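You operate a simulated robot arm through the tools that you are given. There is no shell and no other tool. Be economical: measure what you need, move in short steps, check, and stop when the job is done.

Carry out the task below with a simulated robot arm. There is one attempt and no reset: what you move stays moved.

TASK
Clamp the blue block in the work table's vise and fix the 10 KG pin in it.
Fine: jaw closed and lever locked first; the block's dial ends at LOCK; leave the other block alone.
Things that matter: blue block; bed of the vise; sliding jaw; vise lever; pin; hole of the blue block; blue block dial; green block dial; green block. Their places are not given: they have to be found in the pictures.

It is judged by the outcome, as a careful person would: the job done as asked, and still so three seconds after it is handed in. It fails if anything else is knocked over, pushed out of place, dropped, spilled or broken.

THE ROBOT
A 6-joint arm with a two-finger parallel gripper, fixed in place. Base frame: the origin is at the foot of the arm, x ahead of it, y to its left, z up; the work surface is at about z = 864. Lengths are in mm, angles in rad, forces in N, time in s.
With the tool pointing down near the work surface it reaches from about 240 to 640 mm from the base axis. Its first joint turns from -1.152 to 1.152 rad. Payload 2.7 kg.
Tool frame: the origin (TCP) lies between the finger pads and is the grasp point; the fingertips stand 23 mm ahead of it; z points along the fingers, y is the line along which they close. The gripper opens to 94 mm. The fingers are 38 mm wide and 10 mm thick; the gripper's body (54 by 96 mm) begins 39 mm behind the TCP.
Orientation is that of the tool frame in the base frame, as a unit quaternion [w, x, y, z]. With the fingers straight down and closing along the base's y, the tool's x points along the base's -x, its y along +y and its z along -z.

THE INTERFACE
- The arm moves only by the tool apply_moves. Its argument "motion" is a list of rows, each a list of 7 numbers: the turn, a rotation vector about the base's x, y, z in rad, then the shift along the base's x, y, z in mm, then the closure in counts, from 0 (fully open) to 255 (shut). In form: [[ax, ay, az, tx, ty, tz, claw], ...]. A call has 1 to 12 rows; each row shifts and turns the commanded pose from where the row before left it. A row lasts 0.2 s, in which the tool goes at most 50 mm and 0.15 rad; a call with a longer step from one row to the next is refused whole, and so is a gripper value outside its range. A pose out of reach is approached as far as the arm can. The call stops where the force on the tool passes 70 N (or 10 N more than at its start, if that is more) or the arm is blocked; 0.2 s more then pass. The fingers move at their own pace (about 45 mm/s each) and stop on an object; they squeeze with about 29 N. The grip force told is the motor's: it shows also when the fingers shut on nothing. Time passes only in rows, and 0.2 s behind the last, so rows that do not move let the fingers close. It gives the time, the measured TCP pose, the force on the tool (base axes), the opening and the grip force at its end, in the units of the frame above (readings bear some noise), and new pictures: "show" is both (left out), scene, wrist or none.
- Cameras (640 x 400 px; columns grow to the right, rows downward): "scene" is fixed at [80.2, -429.8, 1414]; the picture's right is [0.76, -0.65, 0.00], its down [-0.31, -0.37, -0.88] and it looks along [0.57, 0.67, -0.48] (base axes); focal length 344 px, centre (320, 200). "wrist" rides on the gripper at [-39, 0, -44] in the tool frame; the picture's right is [0.00, -1.00, 0.00], its down [0.97, 0.00, -0.24] and it looks along [0.24, 0.00, 0.97] (tool axes); focal length 218 px, centre (320, 200).
- probe_pixels(camera, pixels): for up to 12 pixels [column, row] of the newest picture of that camera ("zoom" is the newest enlarged one), the place [x, y, z] in the base frame of the surface seen there, good to about 2 mm. No time passes.
- zoom(camera, box): a new picture of the part [left, top, right, bottom] of that camera's present view, enlarged. No time passes.
- hand_in(): hands the job in; it is judged then, once.

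Work in short steps. Measure before you move; look again where a grasp or a placing could have gone wrong, and mend it. You have 80 turns and 120 pictures in all, the two below and enlarged ones among them. Open the gripper and draw the arm clear of the work before you hand the job in, unless the task says otherwise; then end with one line.

The tools are called by a JSON object that holds its "api" and its "payload". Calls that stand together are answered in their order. apply_moves: Moves the arm, as the interface text tells. Its arguments: {"type":"object","properties":{"motion":{"type":"array","items":{"type":"array","items":{"type":"number"}}},"show":{"type":"string","enum":["both","scene","wrist","none"]}},"required":["motion"]} The other tools are called the same way: probe_pixels (camera, pixels) gives the place of the surface under pixels of a picture; zoom (camera, box) takes an enlarged picture of a part of a camera's view; hand_in () hands the job in.

At the start:

```text
t: 0.0
tool_pos: [332.1, 51.4, 1252.1]
ee_rot: [0.0, 0.001, 1.0, 0.0]
ft_force: [0.3, 0.1, -0.1]
grip_width: 93.9
grasp_force: 0.1
```

scene: 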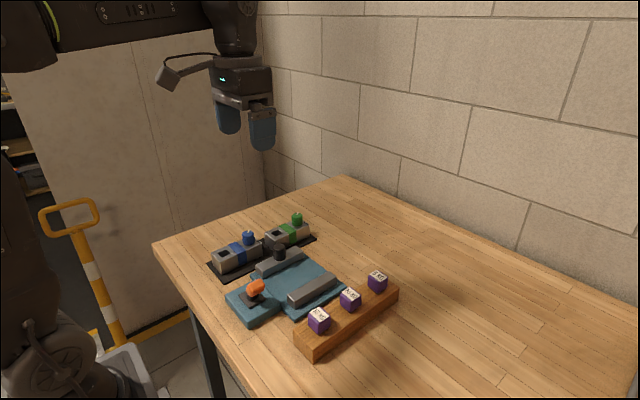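
wrist: 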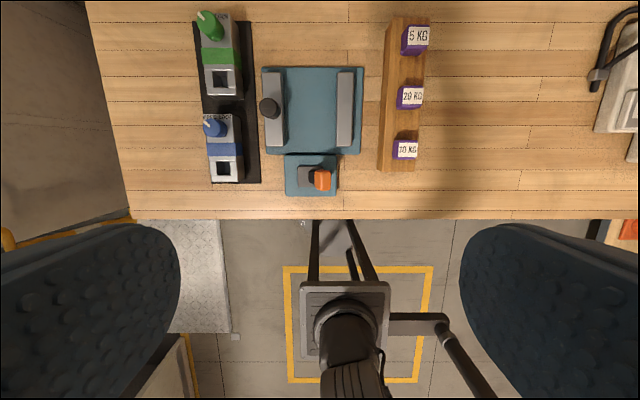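

I'll look closer at the blocks, vise and pins before measuring.

{"api": "zoom", "payload": {"camera": "scene", "box": [190, 190, 420, 370]}}

{"api": "zoom", "payload": {"camera": "wrist", "box": [180, 0, 440, 210]}}

```text
2.22 times, centred on (305, 280) of scene
```

zoom: 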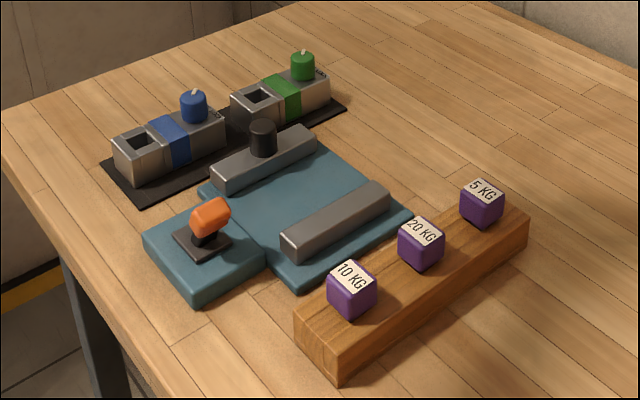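

```text
1.90 times, centred on (310, 105) of wrist
```

zoom: 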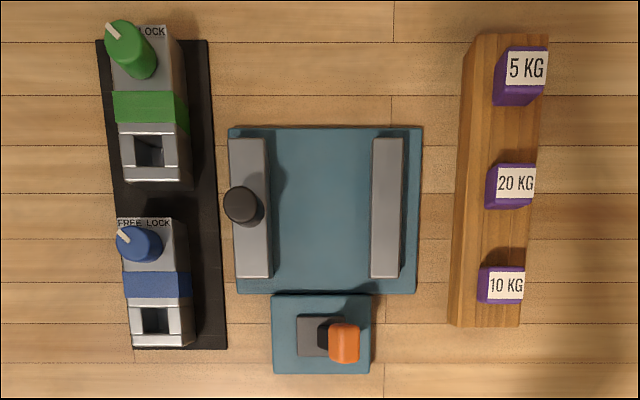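

The blue block is on the left, the knobbed jaw slides along y, and the orange lever is in front. I'll measure key points in the wrist zoom.

{"api": "probe_pixels", "payload": {"camera": "zoom", "pixels": [[118, 222], [172, 222], [131, 345], [192, 345], [139, 246], [124, 235], [156, 320], [245, 206], [229, 140], [272, 276], [372, 140], [402, 276]]}}

{"api": "probe_pixels", "payload": {"camera": "zoom", "pixels": [[320, 200], [231, 130], [421, 130], [416, 291], [345, 345], [312, 335], [480, 270], [523, 300], [505, 285], [460, 320], [545, 38], [285, 310]]}}

{"api": "zoom", "payload": {"camera": "scene", "box": [200, 205, 330, 285]}}

```text
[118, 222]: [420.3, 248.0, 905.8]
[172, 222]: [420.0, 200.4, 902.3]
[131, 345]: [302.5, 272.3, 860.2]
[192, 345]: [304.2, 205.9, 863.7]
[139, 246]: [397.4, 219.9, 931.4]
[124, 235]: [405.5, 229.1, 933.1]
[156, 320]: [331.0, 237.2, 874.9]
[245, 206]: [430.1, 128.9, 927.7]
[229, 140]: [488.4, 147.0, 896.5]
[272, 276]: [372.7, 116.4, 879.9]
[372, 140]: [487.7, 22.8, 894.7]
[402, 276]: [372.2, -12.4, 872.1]
```

```text
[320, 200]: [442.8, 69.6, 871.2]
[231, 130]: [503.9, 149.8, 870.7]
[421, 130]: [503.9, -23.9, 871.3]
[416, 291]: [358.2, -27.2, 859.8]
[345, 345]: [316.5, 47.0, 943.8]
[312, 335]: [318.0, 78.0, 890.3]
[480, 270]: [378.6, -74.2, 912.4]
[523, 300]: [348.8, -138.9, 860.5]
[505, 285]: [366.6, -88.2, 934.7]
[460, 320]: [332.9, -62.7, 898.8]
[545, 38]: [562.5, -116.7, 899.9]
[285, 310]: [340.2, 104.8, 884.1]
```

```text
4.92 times, centred on (265, 245) of scene
```

zoom: 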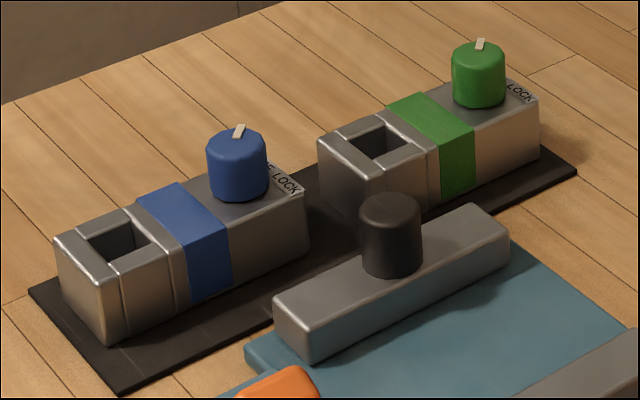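

A closer top-down view would help, so I move above the blue block.

{"api": "apply_moves", "payload": {"motion": [[0, 0, 0, 15, 40, -40, 0], [0, 0, 0, 15, 40, -40, 0], [0, 0, 0, 15, 40, -40, 0], [0, 0, 0, 15, 20, -20, 0]], "show": "wrist"}}

```text
refused: row 1 steps farther than a row can; nothing moved
```

{"api": "apply_moves", "payload": {"motion": [[0, 0, 0, 15, 30, -30, 0], [0, 0, 0, 15, 30, -30, 0], [0, 0, 0, 15, 30, -30, 0], [0, 0, 0, 15, 30, -30, 0]], "show": "wrist"}}

```text
t: 1.0
tool_pos: [392.6, 171.4, 1130.7]
ee_rot: [0.0, -0.001, 1.0, 0.0]
ft_force: [0.1, -0.6, 0.5]
grip_width: 94.2
grasp_force: 0.1
```

wrist: 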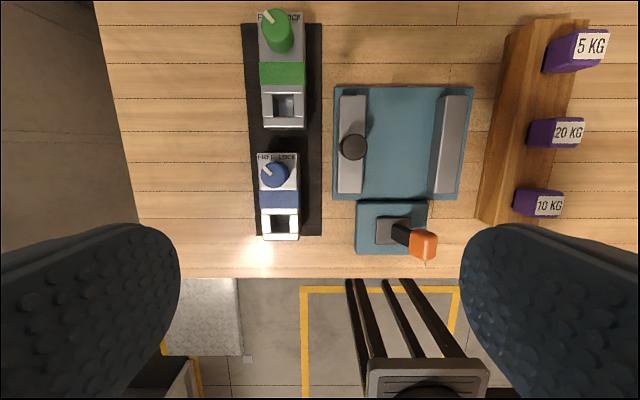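

{"api": "zoom", "payload": {"camera": "wrist", "box": [240, 80, 480, 270]}}

```text
2.11 times, centred on (360, 175) of wrist
```

zoom: 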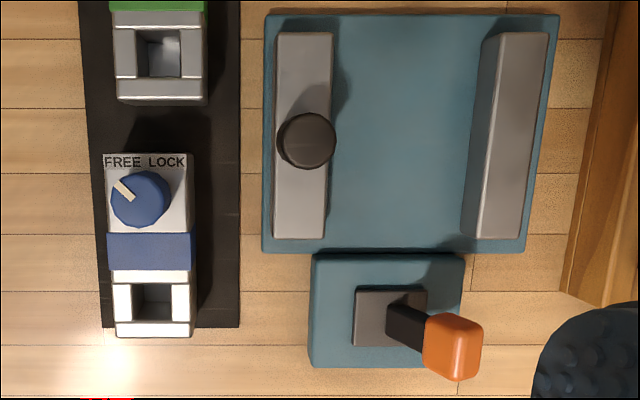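

{"api": "probe_pixels", "payload": {"camera": "zoom", "pixels": [[105, 158], [185, 158], [110, 250], [188, 250], [118, 322], [190, 322], [140, 205], [120, 187], [155, 302], [125, 300], [183, 300], [152, 277]]}}

{"api": "probe_pixels", "payload": {"camera": "zoom", "pixels": [[305, 140], [282, 36], [330, 36], [276, 234], [323, 234], [495, 36], [543, 36], [478, 234], [520, 234], [452, 345], [405, 325], [370, 300]]}}

{"api": "probe_pixels", "payload": {"camera": "zoom", "pixels": [[400, 150], [360, 295], [422, 295], [358, 343], [410, 343], [320, 260], [430, 322], [475, 322], [430, 372], [475, 372], [318, 355], [215, 300]]}}

{"api": "probe_pixels", "payload": {"camera": "wrist", "pixels": [[536, 200], [562, 199], [558, 214], [534, 213], [520, 194], [517, 208], [553, 135], [580, 130], [487, 215], [510, 30], [535, 222], [590, 45]]}}

{"api": "zoom", "payload": {"camera": "scene", "box": [215, 260, 345, 341]}}

```text
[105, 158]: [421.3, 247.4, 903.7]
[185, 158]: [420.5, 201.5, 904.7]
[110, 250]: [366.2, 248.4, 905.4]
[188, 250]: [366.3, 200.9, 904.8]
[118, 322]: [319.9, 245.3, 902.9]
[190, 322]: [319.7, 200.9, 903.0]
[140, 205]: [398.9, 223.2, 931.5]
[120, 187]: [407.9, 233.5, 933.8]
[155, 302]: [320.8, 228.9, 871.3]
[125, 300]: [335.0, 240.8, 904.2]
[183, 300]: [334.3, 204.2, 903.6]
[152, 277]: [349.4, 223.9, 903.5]
```

```text
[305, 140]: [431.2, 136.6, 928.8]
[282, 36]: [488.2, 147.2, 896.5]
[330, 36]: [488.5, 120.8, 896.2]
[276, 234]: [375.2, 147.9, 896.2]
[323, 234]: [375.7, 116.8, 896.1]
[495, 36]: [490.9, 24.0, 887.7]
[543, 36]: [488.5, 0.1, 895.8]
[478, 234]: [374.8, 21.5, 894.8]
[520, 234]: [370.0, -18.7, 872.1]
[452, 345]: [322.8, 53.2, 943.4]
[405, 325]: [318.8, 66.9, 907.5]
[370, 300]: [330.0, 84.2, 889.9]
```

```text
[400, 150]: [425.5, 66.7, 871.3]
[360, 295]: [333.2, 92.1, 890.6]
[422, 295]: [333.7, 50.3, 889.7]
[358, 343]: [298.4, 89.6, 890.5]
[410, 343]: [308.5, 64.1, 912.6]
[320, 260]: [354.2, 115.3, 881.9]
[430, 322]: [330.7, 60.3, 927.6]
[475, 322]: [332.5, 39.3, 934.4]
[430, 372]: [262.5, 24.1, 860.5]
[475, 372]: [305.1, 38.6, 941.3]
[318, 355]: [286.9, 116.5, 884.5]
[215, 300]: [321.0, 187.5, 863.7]
```

```text
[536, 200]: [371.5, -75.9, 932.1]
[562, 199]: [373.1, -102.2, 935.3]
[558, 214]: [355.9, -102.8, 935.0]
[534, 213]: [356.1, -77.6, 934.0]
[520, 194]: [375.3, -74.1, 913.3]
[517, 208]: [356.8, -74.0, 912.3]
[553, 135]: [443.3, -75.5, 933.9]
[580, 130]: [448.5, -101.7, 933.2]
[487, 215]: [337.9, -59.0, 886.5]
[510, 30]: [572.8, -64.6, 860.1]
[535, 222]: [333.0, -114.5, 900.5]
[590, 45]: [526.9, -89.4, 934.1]
```

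```text
4.92 times, centred on (280, 300) of scene
```

zoom: 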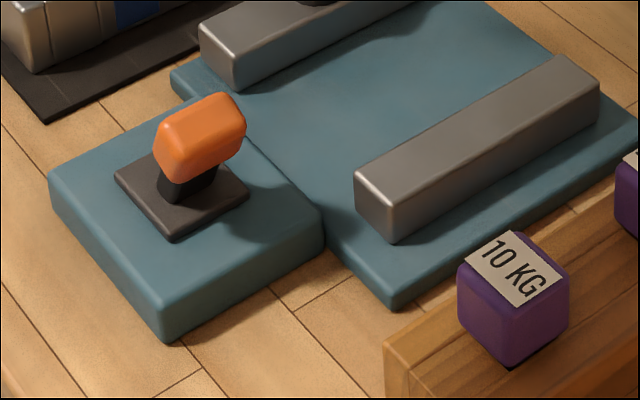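

Block: x 316–421, y 200–248, top 904, with the dial top at 933. I'll grip it across y at x≈367 with the TCP at z≈899, so the gripper body clears the dial. First I go above it.

{"api": "apply_moves", "payload": {"motion": [[0, 0, 0, -6.4, 13.2, -42, 0], [0, 0, 0, -6.4, 13.2, -42, 0], [0, 0, 0, -6.4, 13.2, -42, 0], [0, 0, 0, -6.4, 13.2, -42, 0], [0, 0, 0, 0, 0, 0, 0]], "show": "both"}}

```text
t: 2.2
tool_pos: [364.3, 226.2, 966.1]
ee_rot: [0.0, 0.0, 1.0, 0.0]
ft_force: [0.8, -0.1, 0.0]
grip_width: 94.1
grasp_force: 0.0
```

scene: 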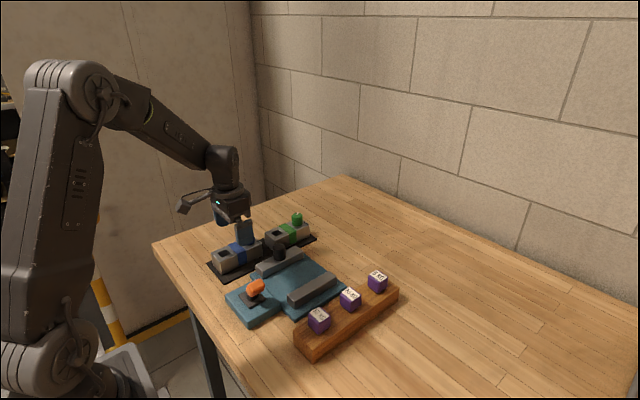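
wrist: 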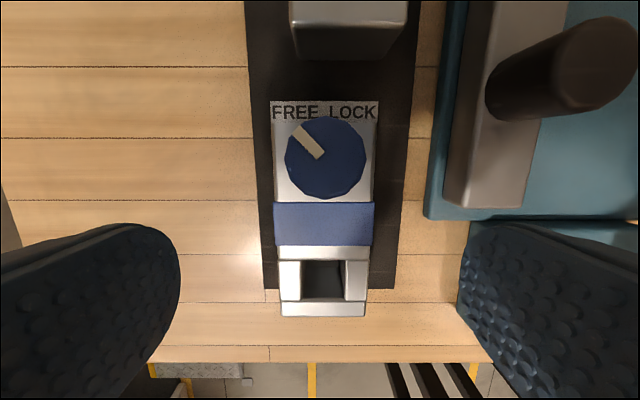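

{"api": "probe_pixels", "payload": {"camera": "wrist", "pixels": [[304, 264], [342, 264], [304, 294], [344, 294], [325, 278], [284, 312], [364, 312], [273, 125], [376, 125], [325, 157], [287, 157], [365, 157]]}}

{"api": "apply_moves", "payload": {"motion": [[0, 0, 0, 2, -2, -20, 0], [0, 0, 0, 0, 0, -20, 0], [0, 0, 0, 0, 0, -15, 0], [0, 0, 0, 0, 0, -10, 0], [0, 0, 0, 0, 0, 0, 0]], "show": "wrist"}}

```text
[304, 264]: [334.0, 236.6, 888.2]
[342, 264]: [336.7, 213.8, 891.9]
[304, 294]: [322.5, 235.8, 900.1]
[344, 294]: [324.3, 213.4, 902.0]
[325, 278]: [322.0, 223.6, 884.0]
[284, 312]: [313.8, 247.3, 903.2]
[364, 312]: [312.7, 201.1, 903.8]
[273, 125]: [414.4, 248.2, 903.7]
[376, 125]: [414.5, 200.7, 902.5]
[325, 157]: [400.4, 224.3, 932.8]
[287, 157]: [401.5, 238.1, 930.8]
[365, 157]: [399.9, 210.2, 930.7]
```

```text
t: 3.4
tool_pos: [367.8, 223.7, 899.3]
ee_rot: [0.0, 0.0, 1.0, 0.001]
ft_force: [0.6, -1.9, -0.4]
grip_width: 93.9
grasp_force: 0.0
```

wrist: 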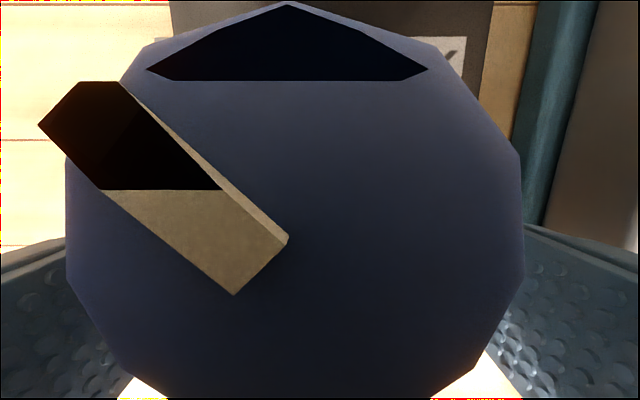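

At grasp height with no contact force. Close the fingers.

{"api": "apply_moves", "payload": {"motion": [[0, 0, 0, 0, 0, 0, 255], [0, 0, 0, 0, 0, 0, 255], [0, 0, 0, 0, 0, 0, 255], [0, 0, 0, 0, 0, 0, 255], [0, 0, 0, 0, 0, 0, 255]], "show": "none"}}

{"api": "apply_moves", "payload": {"motion": [[0, 0, 0, 0, 0, 5, 255], [0, 0, 0, 0, 0, 10, 255], [0, 0, 0, 0, 0, 20, 255], [0, 0, 0, 0, 0, 25, 255], [0, 0, 0, 0, 0, 15, 255], [0, 0, 0, 0, 0, 0, 255]], "show": "scene"}}

```text
t: 4.6
tool_pos: [366.9, 224.0, 900.1]
ee_rot: [0.001, -0.001, 1.0, 0.001]
ft_force: [-0.7, 4.9, 0.0]
grip_width: 49.9
grasp_force: 29.2
```

```text
t: 6.0
tool_pos: [367.7, 223.2, 976.8]
ee_rot: [0.0, 0.0, 1.0, 0.0]
ft_force: [-0.5, -0.4, -0.5]
grip_width: 0.0
grasp_force: 29.0
```

scene: 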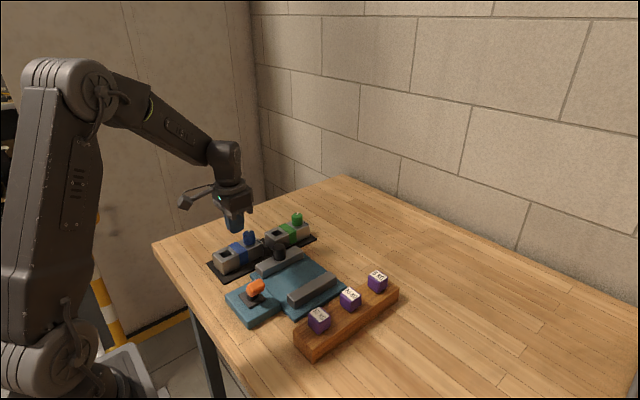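

The grip slipped off on the lift. Look at the state of the block.

{"api": "apply_moves", "payload": {"motion": [[0, 0, 0, 0, 0, 15, 0], [0, 0, 0, 0, 0, 0, 0], [0, 0, 0, 0, 0, 0, 0], [0, 0, 0, 0, 0, 0, 0], [0, 0, 0, 0, 0, 0, 0]], "show": "wrist"}}

{"api": "zoom", "payload": {"camera": "scene", "box": [200, 205, 330, 285]}}

```text
t: 7.2
tool_pos: [368.5, 222.0, 990.3]
ee_rot: [-0.001, 0.0, 1.0, 0.0]
ft_force: [1.2, 0.0, 0.7]
grip_width: 94.2
grasp_force: 0.1
```

wrist: 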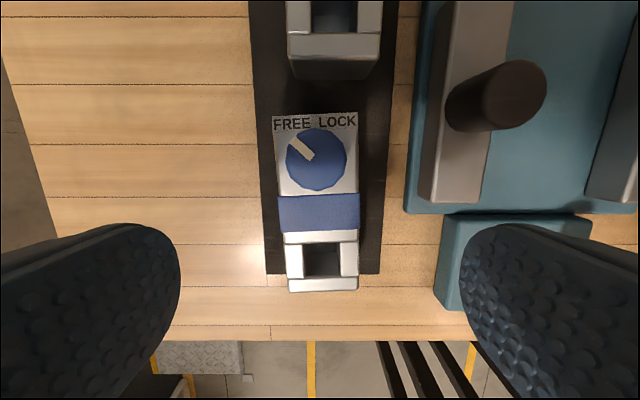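

```text
4.92 times, centred on (265, 245) of scene
```

zoom: 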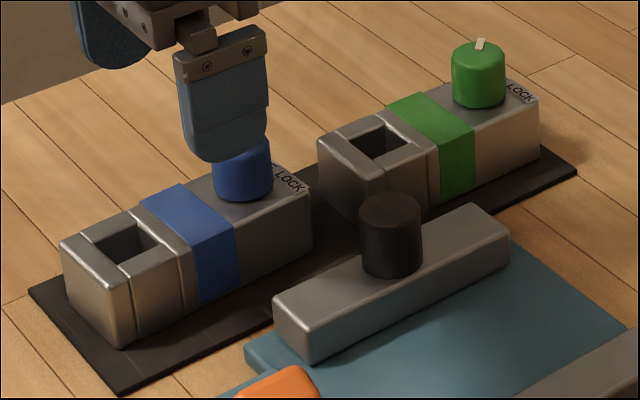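

The block is still upright, with a slight yaw. I'll measure its pose before regrasping.

{"api": "probe_pixels", "payload": {"camera": "wrist", "pixels": [[275, 128], [357, 124], [281, 225], [360, 222], [288, 280], [357, 278], [316, 155], [302, 150], [289, 292], [358, 290], [292, 335], [266, 270]]}}

{"api": "zoom", "payload": {"camera": "wrist", "box": [240, 90, 400, 310]}}

```text
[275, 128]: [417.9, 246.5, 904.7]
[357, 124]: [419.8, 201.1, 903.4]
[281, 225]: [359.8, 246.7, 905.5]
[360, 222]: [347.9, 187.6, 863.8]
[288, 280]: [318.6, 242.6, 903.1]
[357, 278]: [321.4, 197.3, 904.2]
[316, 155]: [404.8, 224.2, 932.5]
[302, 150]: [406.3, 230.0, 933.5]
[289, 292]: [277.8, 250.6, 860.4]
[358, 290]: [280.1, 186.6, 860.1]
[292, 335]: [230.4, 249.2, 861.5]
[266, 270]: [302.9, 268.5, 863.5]
```

```text
1.82 times, centred on (320, 200) of wrist
```

zoom: 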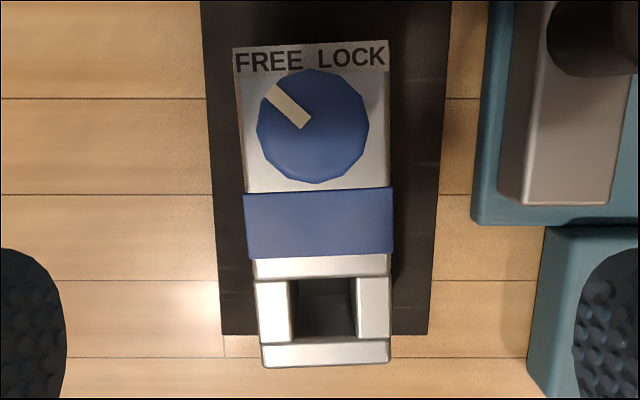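

{"api": "probe_pixels", "payload": {"camera": "zoom", "pixels": [[318, 195], [318, 253], [246, 225], [391, 225], [260, 300], [388, 300], [313, 75], [313, 180], [262, 125], [366, 125], [265, 362], [388, 360]]}}

```text
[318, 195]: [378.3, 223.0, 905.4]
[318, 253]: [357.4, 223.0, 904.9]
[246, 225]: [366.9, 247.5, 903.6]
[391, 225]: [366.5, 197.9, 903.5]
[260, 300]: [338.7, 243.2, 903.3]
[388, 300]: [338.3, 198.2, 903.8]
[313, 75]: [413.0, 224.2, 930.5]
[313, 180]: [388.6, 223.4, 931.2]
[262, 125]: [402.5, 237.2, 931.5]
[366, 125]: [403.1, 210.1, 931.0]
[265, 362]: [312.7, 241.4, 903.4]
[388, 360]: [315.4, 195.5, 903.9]
```

The blue band stands proud (50 mm wide), centred at (368, 222.7) with yaw ≈0.039. I regrip there, yaw-matched and 3 mm lower, then lift slowly.

{"api": "apply_moves", "payload": {"motion": [[0, 0, 0.039, 0.5, 0.6, -30, 0], [0, 0, 0, 0, 0, -30, 0], [0, 0, 0, 0, 0, -20, 0], [0, 0, 0, 0, 0, -13, 0], [0, 0, 0, 0, 0, 0, 0], [0, 0, 0, 0, 0, 0, 255], [0, 0, 0, 0, 0, 0, 255], [0, 0, 0, 0, 0, 0, 255], [0, 0, 0, 0, 0, 0, 255], [0, 0, 0, 0, 0, 0, 255], [0, 0, 0, 0, 0, 0, 255]], "show": "none"}}

{"api": "apply_moves", "payload": {"motion": [[0, 0, 0, 0, 0, 1, 255], [0, 0, 0, 0, 0, 1, 255], [0, 0, 0, 0, 0, 1, 255], [0, 0, 0, 0, 0, 1, 255], [0, 0, 0, 0, 0, 1, 255]], "show": "scene"}}

```text
t: 9.6
tool_pos: [368.2, 221.3, 897.0]
ee_rot: [0.0, -0.02, 1.0, 0.0]
ft_force: [-0.7, 0.8, 0.6]
grip_width: 49.8
grasp_force: 29.4
```

```text
t: 10.8
tool_pos: [366.7, 222.3, 901.8]
ee_rot: [0.001, -0.019, 1.0, 0.0]
ft_force: [-0.5, -0.2, -4.8]
grip_width: 49.8
grasp_force: 29.4
```

scene: 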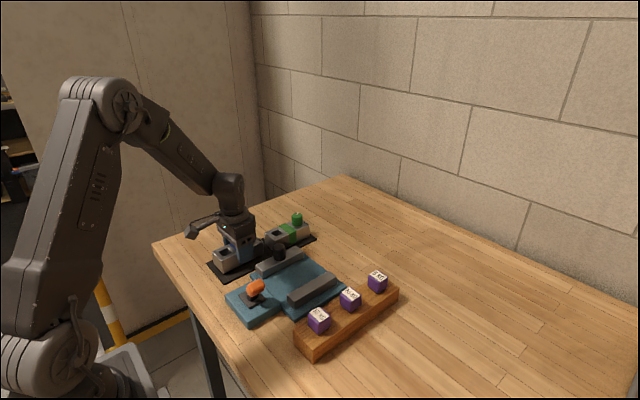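

Fz shows about 5 N of load, so it seems to be holding. I lift gently more and check.

{"api": "apply_moves", "payload": {"motion": [[0, 0, 0, 0, 0, 2, 255], [0, 0, 0, 0, 0, 2, 255], [0, 0, 0, 0, 0, 3, 255], [0, 0, 0, 0, 0, 4, 255], [0, 0, 0, 0, 0, 4, 255]], "show": "none"}}

{"api": "zoom", "payload": {"camera": "scene", "box": [200, 205, 330, 285]}}

```text
t: 12.0
tool_pos: [367.8, 223.6, 916.1]
ee_rot: [0.0, -0.019, 1.0, 0.0]
ft_force: [-1.0, -0.2, -4.2]
grip_width: 50.1
grasp_force: 29.0
```

```text
4.92 times, centred on (265, 245) of scene
```

zoom: 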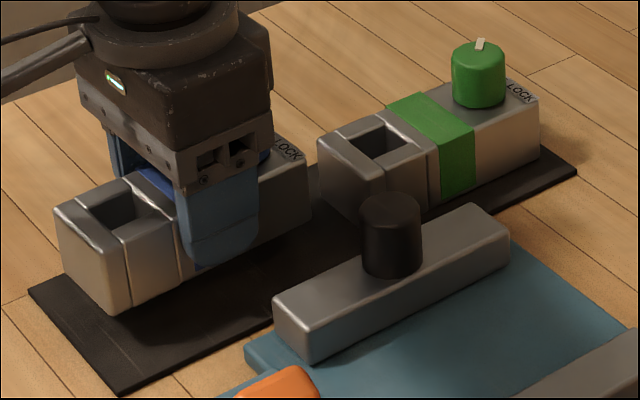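

Held level. Raise gently above the jaw knob (929), removing the yaw.

{"api": "apply_moves", "payload": {"motion": [[0, 0, 0, 0, 0, 4, 255], [0, 0, 0, 0, 0, 6, 255], [0, 0, -0.013, 0, 0, 8, 255], [0, 0, -0.013, 0, 0, 10, 255], [0, 0, -0.013, 0, 0, 10, 255], [0, 0, 0, 0, 0, 10, 255], [0, 0, 0, 0, 0, 10, 255], [0, 0, 0, 0, 0, 8, 255], [0, 0, 0, 0, 0, 4, 255], [0, 0, 0, 0, 0, 0, 255]], "show": "none"}}

{"api": "apply_moves", "payload": {"motion": [[0, 0, 0, 2, -4, 0, 255], [0, 0, 0, 4, -9, 0, 255], [0, 0, 0, 6, -15, 0, 255], [0, 0, 0, 7, -18, 0, 255], [0, 0, 0, 7, -18, 0, 255], [0, 0, 0, 7, -18, 0, 255], [0, 0, 0, 7, -18, 0, 255], [0, 0, 0, 7, -18, 0, 255], [0, 0, 0, 6, -18, 0, 255], [0, 0, 0, 6, -14, 0, 255], [0, 0, 0, 4, -9, 0, 255], [0, 0, 0, 0, -4, 0, 255]], "show": "both"}}

```text
t: 14.2
tool_pos: [369.5, 224.8, 987.1]
ee_rot: [0.0, -0.001, 1.0, 0.0]
ft_force: [0.2, -0.2, -4.2]
grip_width: 49.9
grasp_force: 28.8
```

```text
t: 16.8
tool_pos: [433.2, 59.7, 987.4]
ee_rot: [0.0, 0.0, 1.0, 0.0]
ft_force: [0.7, 1.0, -4.6]
grip_width: 49.8
grasp_force: 29.0
```

scene: 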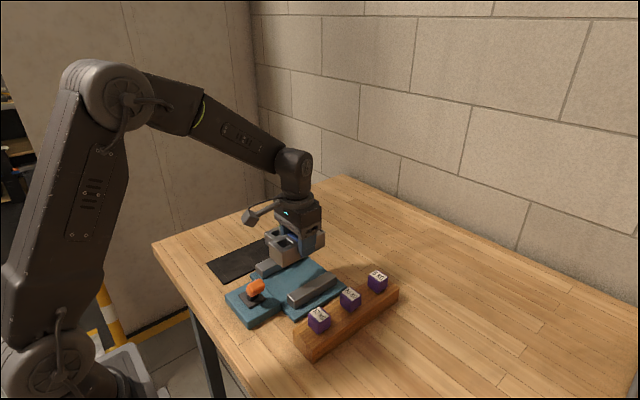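
wrist: 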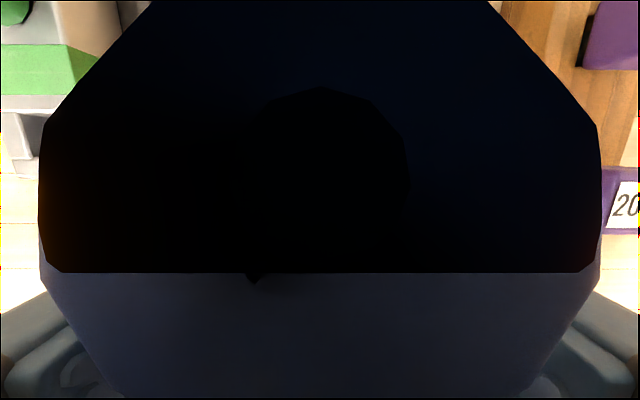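

Over the bed. The fixed jaw's face is at y≈23 and the finger's outer side needs 35 mm from centre, so I shift to y≈66 and lower to near the bed (TCP≈904).

{"api": "apply_moves", "payload": {"motion": [[0, 0, 0, -1, 3, -5, 255], [0, 0, 0, -1, 3, -10, 255], [0, 0, 0, 0, 0, -15, 255], [0, 0, 0, 0, 0, -15, 255], [0, 0, 0, 0, 0, -12, 255], [0, 0, 0, 0, 0, -10, 255], [0, 0, 0, 0, 0, -6, 255], [0, 0, 0, 0, 0, -4, 255], [0, 0, 0, 0, 0, -2, 255], [0, 0, 0, 0, 0, 0, 255]], "show": "none"}}

{"api": "zoom", "payload": {"camera": "scene", "box": [215, 205, 375, 325]}}

```text
t: 19.0
tool_pos: [430.5, 65.9, 906.8]
ee_rot: [0.0, 0.0, 1.0, 0.0]
ft_force: [0.1, 0.0, -5.3]
grip_width: 49.9
grasp_force: 29.2
```

```text
3.33 times, centred on (295, 265) of scene
```

zoom: 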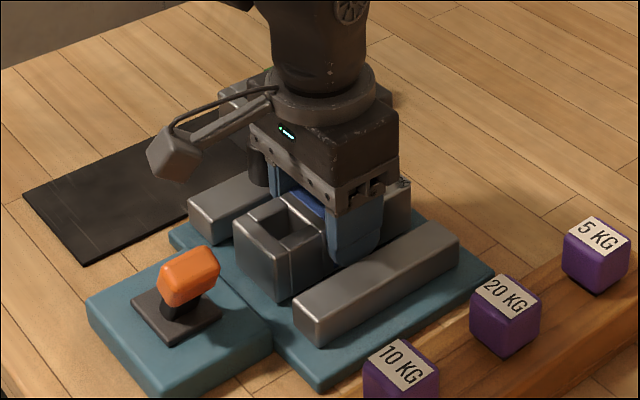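

Still above the bed by a few mm. Lower in 1 mm steps until the load is taken.

{"api": "apply_moves", "payload": {"motion": [[0, 0, 0, 0, 0, -1, 255], [0, 0, 0, 0, 0, -1, 255], [0, 0, 0, 0, 0, -1, 255], [0, 0, 0, 0, 0, -1, 255], [0, 0, 0, 0, 0, 0, 255]], "show": "none"}}

```text
t: 20.2
tool_pos: [430.9, 67.0, 904.5]
ee_rot: [0.001, 0.001, 1.0, 0.0]
ft_force: [-7.3, -0.1, 20.5]
grip_width: 50.0
grasp_force: 29.1
```

Contact (+20 N): it is on the bed. I open only to ~60 mm so the fingers don't hit the fixed jaw, and rise.

{"api": "apply_moves", "payload": {"motion": [[0, 0, 0, 0, 0, 1, 255], [0, 0, 0, 0, 0, 1, 92], [0, 0, 0, 0, 0, 0, 92], [0, 0, 0, 0, 0, 0, 92], [0, 0, 0, 0, 0, 10, 92], [0, 0, 0, 0, 0, 20, 92], [0, 0, 0, 0, 0, 30, 92], [0, 0, 0, 0, 0, 40, 0], [0, 0, 0, -10, 0, 40, 0], [0, 0, 0, -20, 0, 40, 0], [0, 0, 0, 0, 0, 0, 0]], "show": "both"}}

{"api": "zoom", "payload": {"camera": "wrist", "box": [180, 30, 500, 230]}}

```text
t: 22.6
tool_pos: [400.6, 68.1, 1084.8]
ee_rot: [0.0, 0.0, 1.0, 0.0]
ft_force: [-0.3, 0.5, -0.5]
grip_width: 94.3
grasp_force: 0.0
```

scene: 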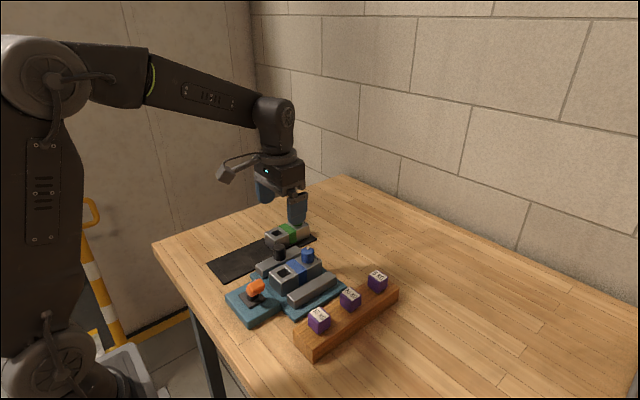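
wrist: 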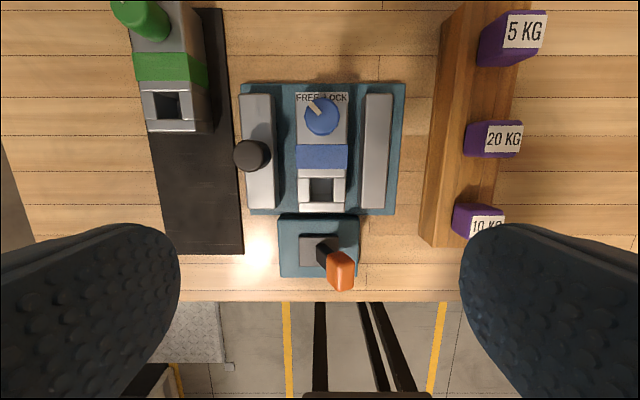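

```text
2.00 times, centred on (340, 130) of wrist
```

zoom: 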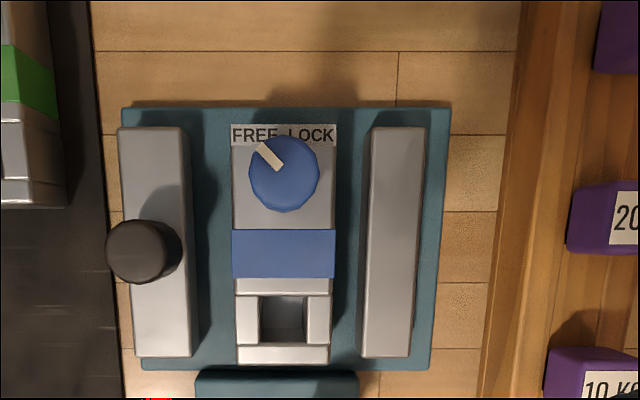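

The block sits square between the jaws. Next I push the knob (431, 133, top 929) toward −y from its outer side with closed fingers; first I position at (431, 178) at knob height.

{"api": "apply_moves", "payload": {"motion": [[0, 0, 0, 10, 35, 0, 255], [0, 0, 0, 10, 35, 0, 255], [0, 0, 0, 10, 38, -20, 255], [0, 0, 0, 0, 0, -40, 255], [0, 0, 0, 0, 0, -40, 255], [0, 0, 0, 0, 0, -35, 255], [0, 0, 0, 0, 0, -22, 255], [0, 0, 0, 0, 0, 0, 255]], "show": "scene"}}

{"api": "zoom", "payload": {"camera": "scene", "box": [215, 205, 375, 325]}}

```text
t: 24.4
tool_pos: [431.4, 174.7, 929.3]
ee_rot: [0.0, 0.0, 1.0, 0.0]
ft_force: [-0.4, -0.6, 0.1]
grip_width: 0.0
grasp_force: 29.4
```

scene: 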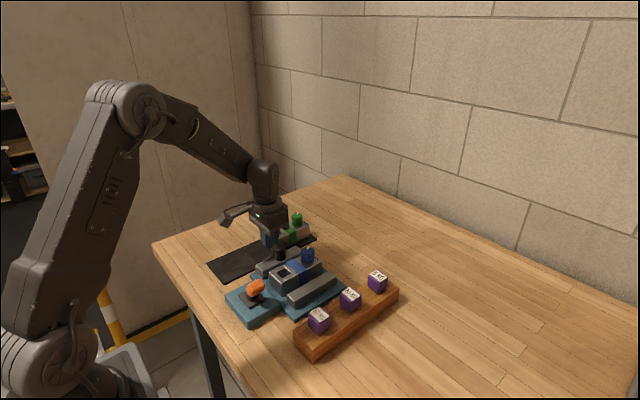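

```text
3.33 times, centred on (295, 265) of scene
```

zoom: 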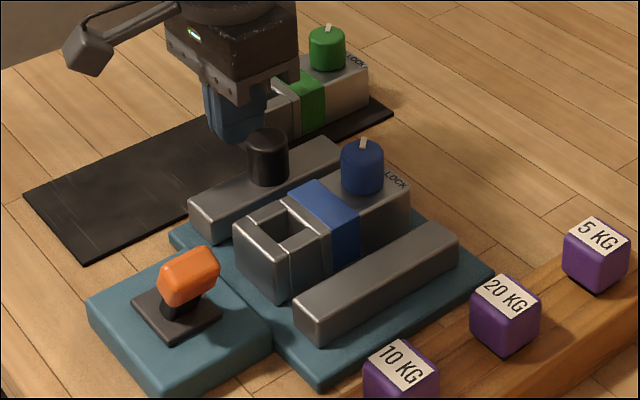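

Aligned behind the knob. Push in −y at about 6 mm per row, and lower 4 mm for a better bite.

{"api": "apply_moves", "payload": {"motion": [[0, 0, 0, 0, -6, -4, 255], [0, 0, 0, 0, -6, 0, 255], [0, 0, 0, 0, -6, 0, 255], [0, 0, 0, 0, -6, 0, 255], [0, 0, 0, 0, -6, 0, 255], [0, 0, 0, 0, -6, 0, 255], [0, 0, 0, 0, 0, 0, 255]], "show": "none"}}

{"api": "zoom", "payload": {"camera": "scene", "box": [215, 205, 375, 325]}}

```text
t: 26.0
tool_pos: [428.2, 138.7, 924.9]
ee_rot: [0.0, 0.0, 1.0, 0.0]
ft_force: [-0.7, 1.9, -0.4]
grip_width: 0.1
grasp_force: 29.1
```

```text
3.33 times, centred on (295, 265) of scene
```

zoom: 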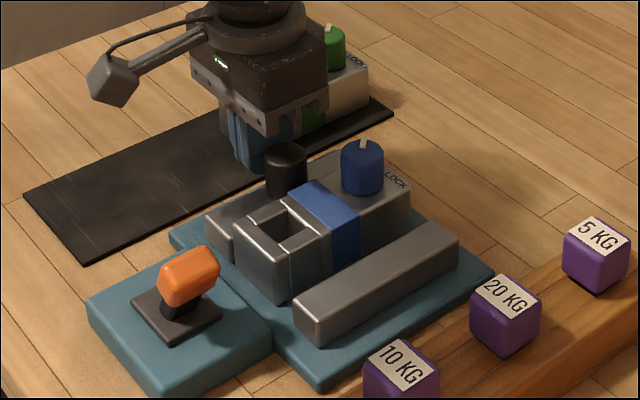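

The jaw slides freely at about 2 N. I continue until the force rises.

{"api": "apply_moves", "payload": {"motion": [[0, 0, 0, 0, -5, 0, 255], [0, 0, 0, 0, -5, 0, 255], [0, 0, 0, 0, -5, 0, 255], [0, 0, 0, 0, -4, 0, 255], [0, 0, 0, 0, -4, 0, 255], [0, 0, 0, 0, -3, 0, 255], [0, 0, 0, 0, -2, 0, 255], [0, 0, 0, 0, 0, 0, 255]], "show": "none"}}

{"api": "zoom", "payload": {"camera": "scene", "box": [215, 205, 375, 325]}}

```text
t: 27.8
tool_pos: [429.2, 117.8, 923.3]
ee_rot: [0.003, -0.002, 1.0, 0.004]
ft_force: [4.8, 59.1, -9.6]
grip_width: 0.2
grasp_force: 29.2
```

```text
3.33 times, centred on (295, 265) of scene
```

zoom: 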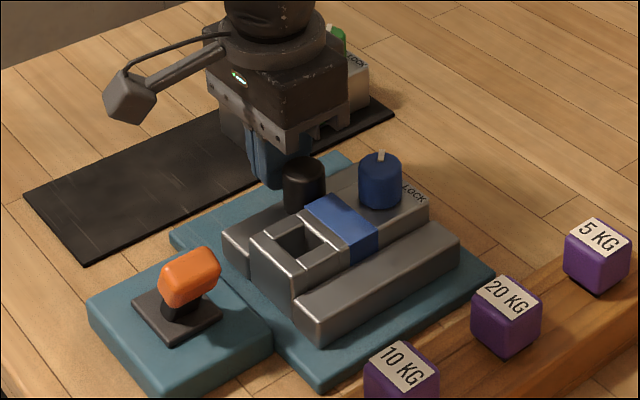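

The jaw is shut on the block (59 N). Back off, rise, and look at the vise and lever.

{"api": "apply_moves", "payload": {"motion": [[0, 0, 0, 0, 10, 0, 255], [0, 0, 0, 0, 15, 0, 255], [0, 0, 0, 0, 5, 30, 255], [0, 0, 0, -10, -20, 40, 255], [0, 0, 0, -20, -25, 25, 255], [0, 0, 0, -20, -20, 10, 255], [0, 0, 0, 0, 0, 0, 255]], "show": "wrist"}}

{"api": "zoom", "payload": {"camera": "wrist", "box": [160, 60, 480, 280]}}

{"api": "zoom", "payload": {"camera": "scene", "box": [215, 235, 345, 331]}}

```text
t: 29.4
tool_pos: [378.0, 75.1, 1030.6]
ee_rot: [0.001, -0.001, 1.0, 0.0]
ft_force: [0.3, 0.1, 0.0]
grip_width: 0.2
grasp_force: 29.4
```

wrist: 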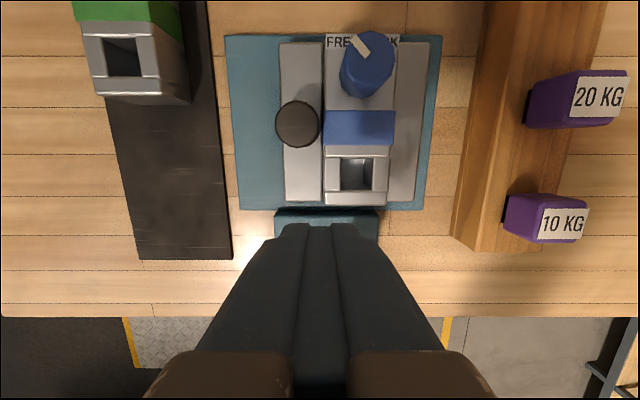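

```text
1.82 times, centred on (320, 170) of wrist
```

zoom: 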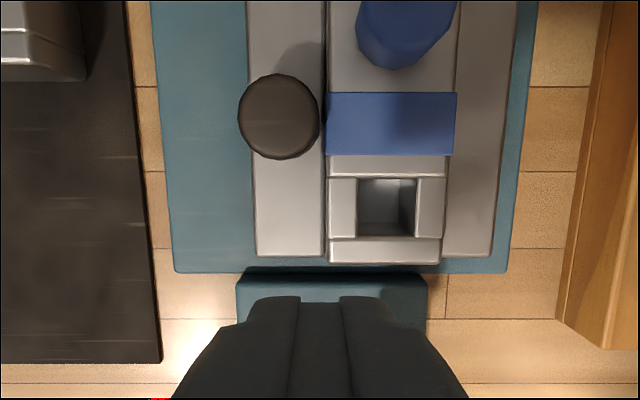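

```text
4.17 times, centred on (280, 283) of scene
```

zoom: 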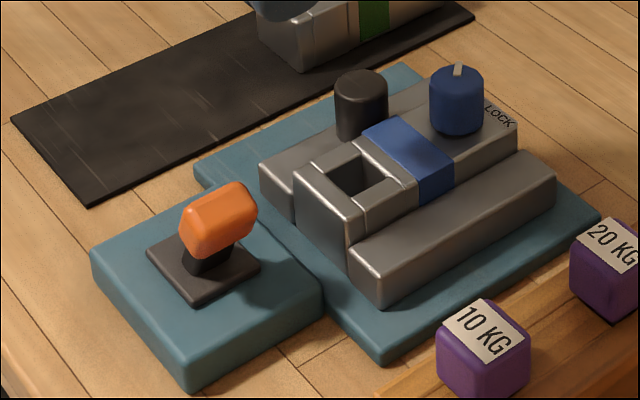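

The jaw is closed on the band and the block is against the fixed jaw. The lever is a toggle pivoting at about (316, 71) and leaning to −y (handle y 38–60, z 925–944), so I throw it to +y with closed fingers. First I position on its −y side.

{"api": "apply_moves", "payload": {"motion": [[0, 0, 0, -20, -25, 0, 255], [0, 0, 0, -20, -25, 0, 255], [0, 0, 0, -20, -25, 0, 255], [0, 0, 0, 0, 0, -30, 255], [0, 0, 0, 0, 0, -30, 255], [0, 0, 0, 0, 0, -25, 255], [0, 0, 0, 0, 0, 0, 255]], "show": "none"}}

{"api": "zoom", "payload": {"camera": "scene", "box": [215, 235, 345, 331]}}

```text
t: 31.0
tool_pos: [318.9, 1.6, 945.8]
ee_rot: [-0.001, 0.0, 1.0, 0.0]
ft_force: [-0.2, 0.1, 0.4]
grip_width: 0.0
grasp_force: 28.5
```

```text
4.17 times, centred on (280, 283) of scene
```

zoom: 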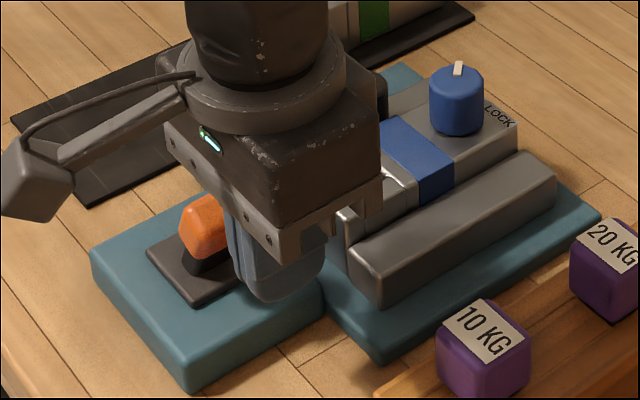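

Fingers are beside the handle. Lower 6 mm and push toward +y.

{"api": "apply_moves", "payload": {"motion": [[0, 0, 0, 0, 8, -6, 255], [0, 0, 0, 0, 8, 0, 255], [0, 0, 0, 0, 6, 0, 255], [0, 0, 0, 0, 6, 0, 255], [0, 0, 0, 0, 6, 0, 255], [0, 0, 0, 0, 6, 0, 255], [0, 0, 0, 0, 6, 0, 255], [0, 0, 0, 0, 6, 0, 255], [0, 0, 0, 0, 6, 0, 255]], "show": "none"}}

{"api": "zoom", "payload": {"camera": "scene", "box": [215, 235, 345, 331]}}

```text
t: 32.0
tool_pos: [319.5, 24.6, 943.5]
ee_rot: [-0.001, -0.001, 1.0, -0.003]
ft_force: [-8.4, -10.2, 16.2]
grip_width: 0.1
grasp_force: 28.7
stopped in row 5: the force on the tool passed its limit (the readings are from after the stop); the commanded pose is now the measured one
```

```text
4.17 times, centred on (280, 283) of scene
```

zoom: 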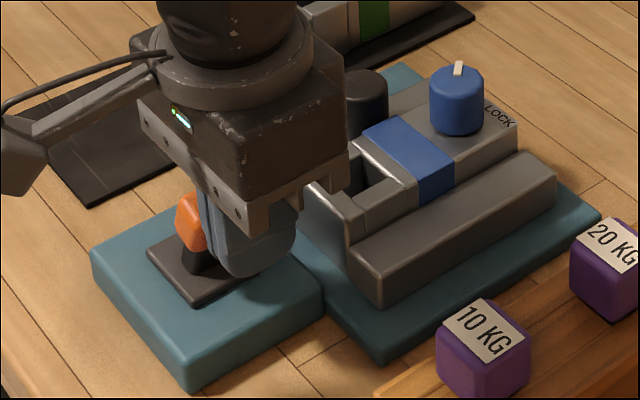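

The push met the force limit without moving the lever. Back off and look at the lever closely from above.

{"api": "apply_moves", "payload": {"motion": [[0, 0, 0, 0, -12, 0, 255], [0, 0, 0, 0, -12, 0, 255], [0, 0, 0, 0, -10, 20, 255], [0, 0, 0, -10, 0, 40, 255], [0, 0, 0, -20, 10, 40, 0], [0, 0, 0, -20, 20, 20, 0], [0, 0, 0, 0, 20, 0, 0], [0, 0, 0, 0, 20, 0, 0]], "show": "wrist"}}

{"api": "zoom", "payload": {"camera": "scene", "box": [215, 265, 305, 331]}}

```text
t: 33.8
tool_pos: [269.1, 62.3, 1060.2]
ee_rot: [0.0, 0.0, 1.0, -0.002]
ft_force: [-0.8, -0.1, -0.9]
grip_width: 86.6
grasp_force: 0.0
```

wrist: 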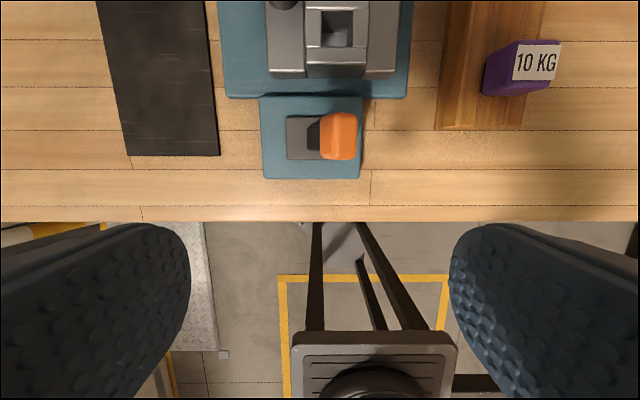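

```text
6.06 times, centred on (260, 298) of scene
```

zoom: 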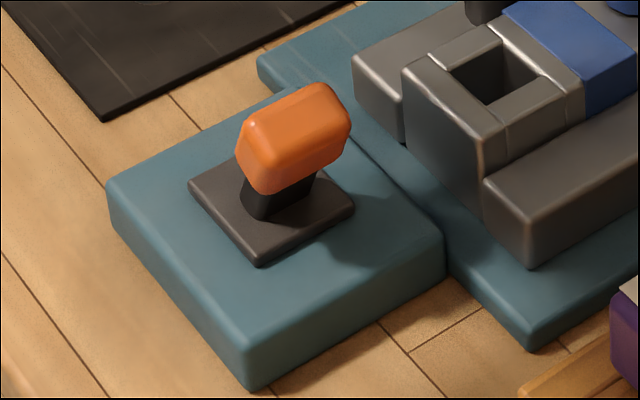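

{"api": "probe_pixels", "payload": {"camera": "zoom", "pixels": [[260, 120], [330, 88], [345, 130], [265, 185], [240, 150], [290, 150], [250, 205], [300, 195], [320, 100], [345, 100], [190, 187], [260, 262]]}}

{"api": "probe_pixels", "payload": {"camera": "wrist", "pixels": [[322, 116], [354, 116], [324, 156], [354, 156], [338, 136], [325, 136], [353, 136], [312, 136], [290, 118], [290, 157]]}}

{"api": "zoom", "payload": {"camera": "wrist", "box": [250, 80, 380, 190]}}

```text
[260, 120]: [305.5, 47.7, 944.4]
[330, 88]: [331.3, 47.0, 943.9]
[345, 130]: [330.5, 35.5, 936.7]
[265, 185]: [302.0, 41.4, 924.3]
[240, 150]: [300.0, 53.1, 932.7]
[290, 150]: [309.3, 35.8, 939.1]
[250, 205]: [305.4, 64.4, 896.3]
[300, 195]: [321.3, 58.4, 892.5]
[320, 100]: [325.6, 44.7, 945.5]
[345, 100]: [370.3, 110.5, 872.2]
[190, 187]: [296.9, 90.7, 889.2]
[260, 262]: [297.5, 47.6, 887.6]
```

```text
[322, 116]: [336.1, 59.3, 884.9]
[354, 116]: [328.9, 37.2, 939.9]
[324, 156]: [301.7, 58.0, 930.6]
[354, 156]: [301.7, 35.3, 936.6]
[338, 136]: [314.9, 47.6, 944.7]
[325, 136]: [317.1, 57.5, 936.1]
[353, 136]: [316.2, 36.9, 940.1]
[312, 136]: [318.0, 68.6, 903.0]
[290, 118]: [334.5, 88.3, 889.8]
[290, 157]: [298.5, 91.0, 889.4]
```

```text
3.64 times, centred on (315, 135) of wrist
```

zoom: 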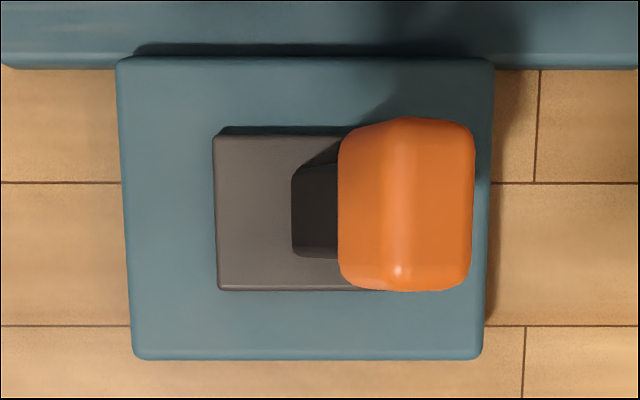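

The handle's leading edge is at (y 35, z 937). As it turns it must rise about 0.7 mm per mm, and friction with a level push blocked that. I'll repeat slowly along the arc (+y and +z together).

{"api": "apply_moves", "payload": {"motion": [[0, 0, 0, 10, -30, 0, 255], [0, 0, 0, 15, -30, 0, 255], [0, 0, 0, 23, -2, -30, 255], [0, 0, 0, 0, 0, -40, 255], [0, 0, 0, 0, 0, -40, 255], [0, 0, 0, 0, 8, -7, 255], [0, 0, 0, 0, 8, 0, 255], [0, 0, 0, 0, 4, 0, 255], [0, 0, 0, 0, 0, 0, 255]], "show": "none"}}

```text
t: 35.8
tool_pos: [317.2, 20.2, 944.5]
ee_rot: [0.0, -0.001, 1.0, -0.003]
ft_force: [0.6, 0.1, 0.2]
grip_width: 0.0
grasp_force: 29.1
```

{"api": "apply_moves", "payload": {"motion": [[0, 0, 0, 0, 2, 0, 255], [0, 0, 0, 0, 2, 1, 255], [0, 0, 0, 0, 2, 1.4, 255], [0, 0, 0, 0, 2, 1.4, 255], [0, 0, 0, 0, 2, 1.3, 255], [0, 0, 0, 0, 2, 1.2, 255], [0, 0, 0, 0, 2, 1.2, 255], [0, 0, 0, 0, 2, 1, 255], [0, 0, 0, 0, 2, 1, 255]], "show": "none"}}

{"api": "zoom", "payload": {"camera": "scene", "box": [215, 235, 345, 331]}}

```text
t: 37.8
tool_pos: [317.9, 37.9, 952.8]
ee_rot: [0.0, -0.001, 1.0, -0.002]
ft_force: [-0.4, -0.3, 0.0]
grip_width: 0.1
grasp_force: 29.1
```

```text
4.17 times, centred on (280, 283) of scene
```

zoom: 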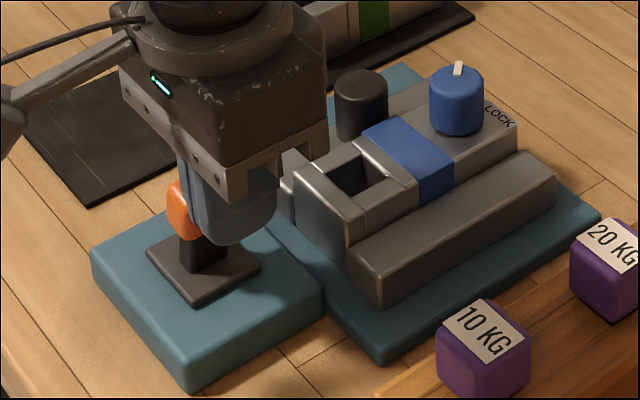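

It is moving, and the lever is almost upright. Continue the throw to +y.

{"api": "apply_moves", "payload": {"motion": [[0, 0, 0, 0, 3, 1, 255], [0, 0, 0, 0, 3, 1, 255], [0, 0, 0, 0, 3, 0, 255], [0, 0, 0, 0, 3, 0, 255], [0, 0, 0, 0, 3, 0, 255], [0, 0, 0, 0, 3, -0.5, 255], [0, 0, 0, 0, 3, -1, 255], [0, 0, 0, 0, 3, -1, 255], [0, 0, 0, 0, 3, -1, 255], [0, 0, 0, 0, 3, -1, 255]], "show": "none"}}

{"api": "zoom", "payload": {"camera": "scene", "box": [215, 235, 345, 331]}}

```text
t: 40.0
tool_pos: [317.7, 66.9, 951.8]
ee_rot: [0.0, -0.001, 1.0, -0.003]
ft_force: [-0.3, -0.6, 0.3]
grip_width: 0.0
grasp_force: 28.3
```

```text
4.17 times, centred on (280, 283) of scene
```

zoom: 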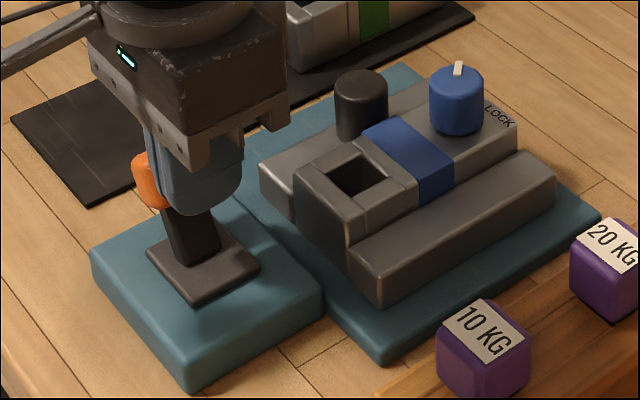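

The lever is now leaning to +y. Push further until it stops.

{"api": "apply_moves", "payload": {"motion": [[0, 0, 0, 0, 3, -1, 255], [0, 0, 0, 0, 3, -1, 255], [0, 0, 0, 0, 3, -1, 255], [0, 0, 0, 0, 3, -1, 255], [0, 0, 0, 0, 3, -1.5, 255], [0, 0, 0, 0, 3, -1.5, 255], [0, 0, 0, 0, 2, -1, 255], [0, 0, 0, 0, 2, -1, 255]], "show": "none"}}

{"api": "zoom", "payload": {"camera": "scene", "box": [205, 235, 335, 331]}}

```text
t: 40.9
tool_pos: [317.8, 70.6, 949.4]
ee_rot: [-0.001, 0.0, 1.0, -0.009]
ft_force: [-2.0, -23.8, 12.8]
grip_width: 0.0
grasp_force: 29.1
stopped in row 4: the force on the tool passed its limit (the readings are from after the stop); the commanded pose is now the measured one
```

```text
4.17 times, centred on (270, 283) of scene
```

zoom: 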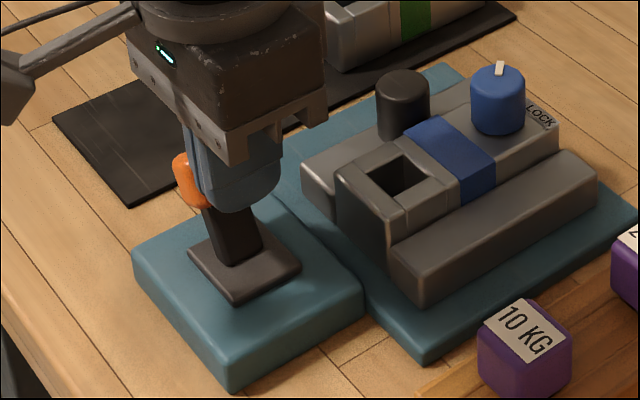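

It has reached a hard stop. Back off in −y, rise, and measure the lever.

{"api": "apply_moves", "payload": {"motion": [[0, 0, 0, 0, -10, 2, 255], [0, 0, 0, 0, -5, 30, 255], [0, 0, 0, -10, 0, 40, 255], [0, 0, 0, -30, 5, 20, 255], [0, 0, 0, -20, 0, 10, 0], [0, 0, 0, 0, 0, 0, 0], [0, 0, 0, 0, 0, 0, 0]], "show": "wrist"}}

{"api": "zoom", "payload": {"camera": "scene", "box": [205, 235, 335, 331]}}

```text
t: 42.5
tool_pos: [257.8, 60.3, 1050.7]
ee_rot: [-0.002, -0.001, 1.0, -0.006]
ft_force: [-0.1, 0.4, -0.2]
grip_width: 68.6
grasp_force: 0.1
```

wrist: 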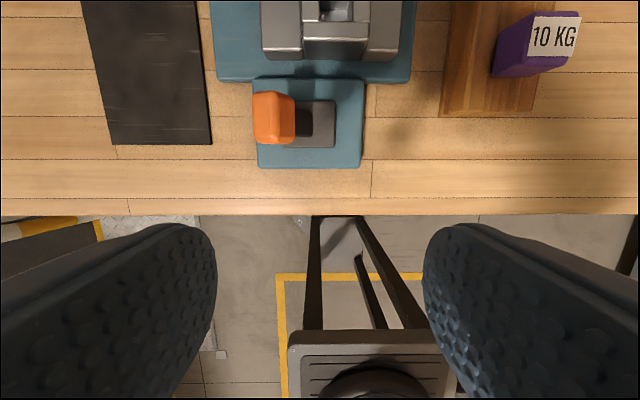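

```text
4.17 times, centred on (270, 283) of scene
```

zoom: 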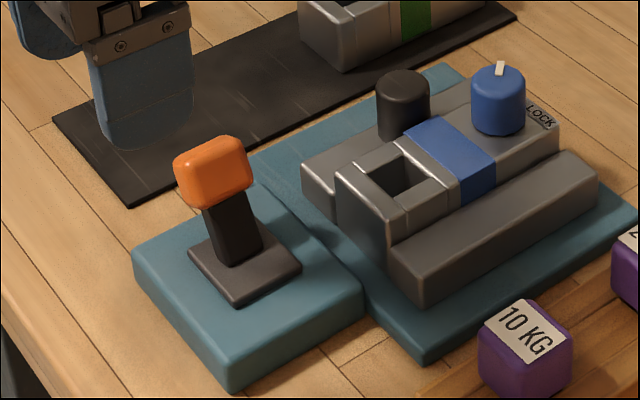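

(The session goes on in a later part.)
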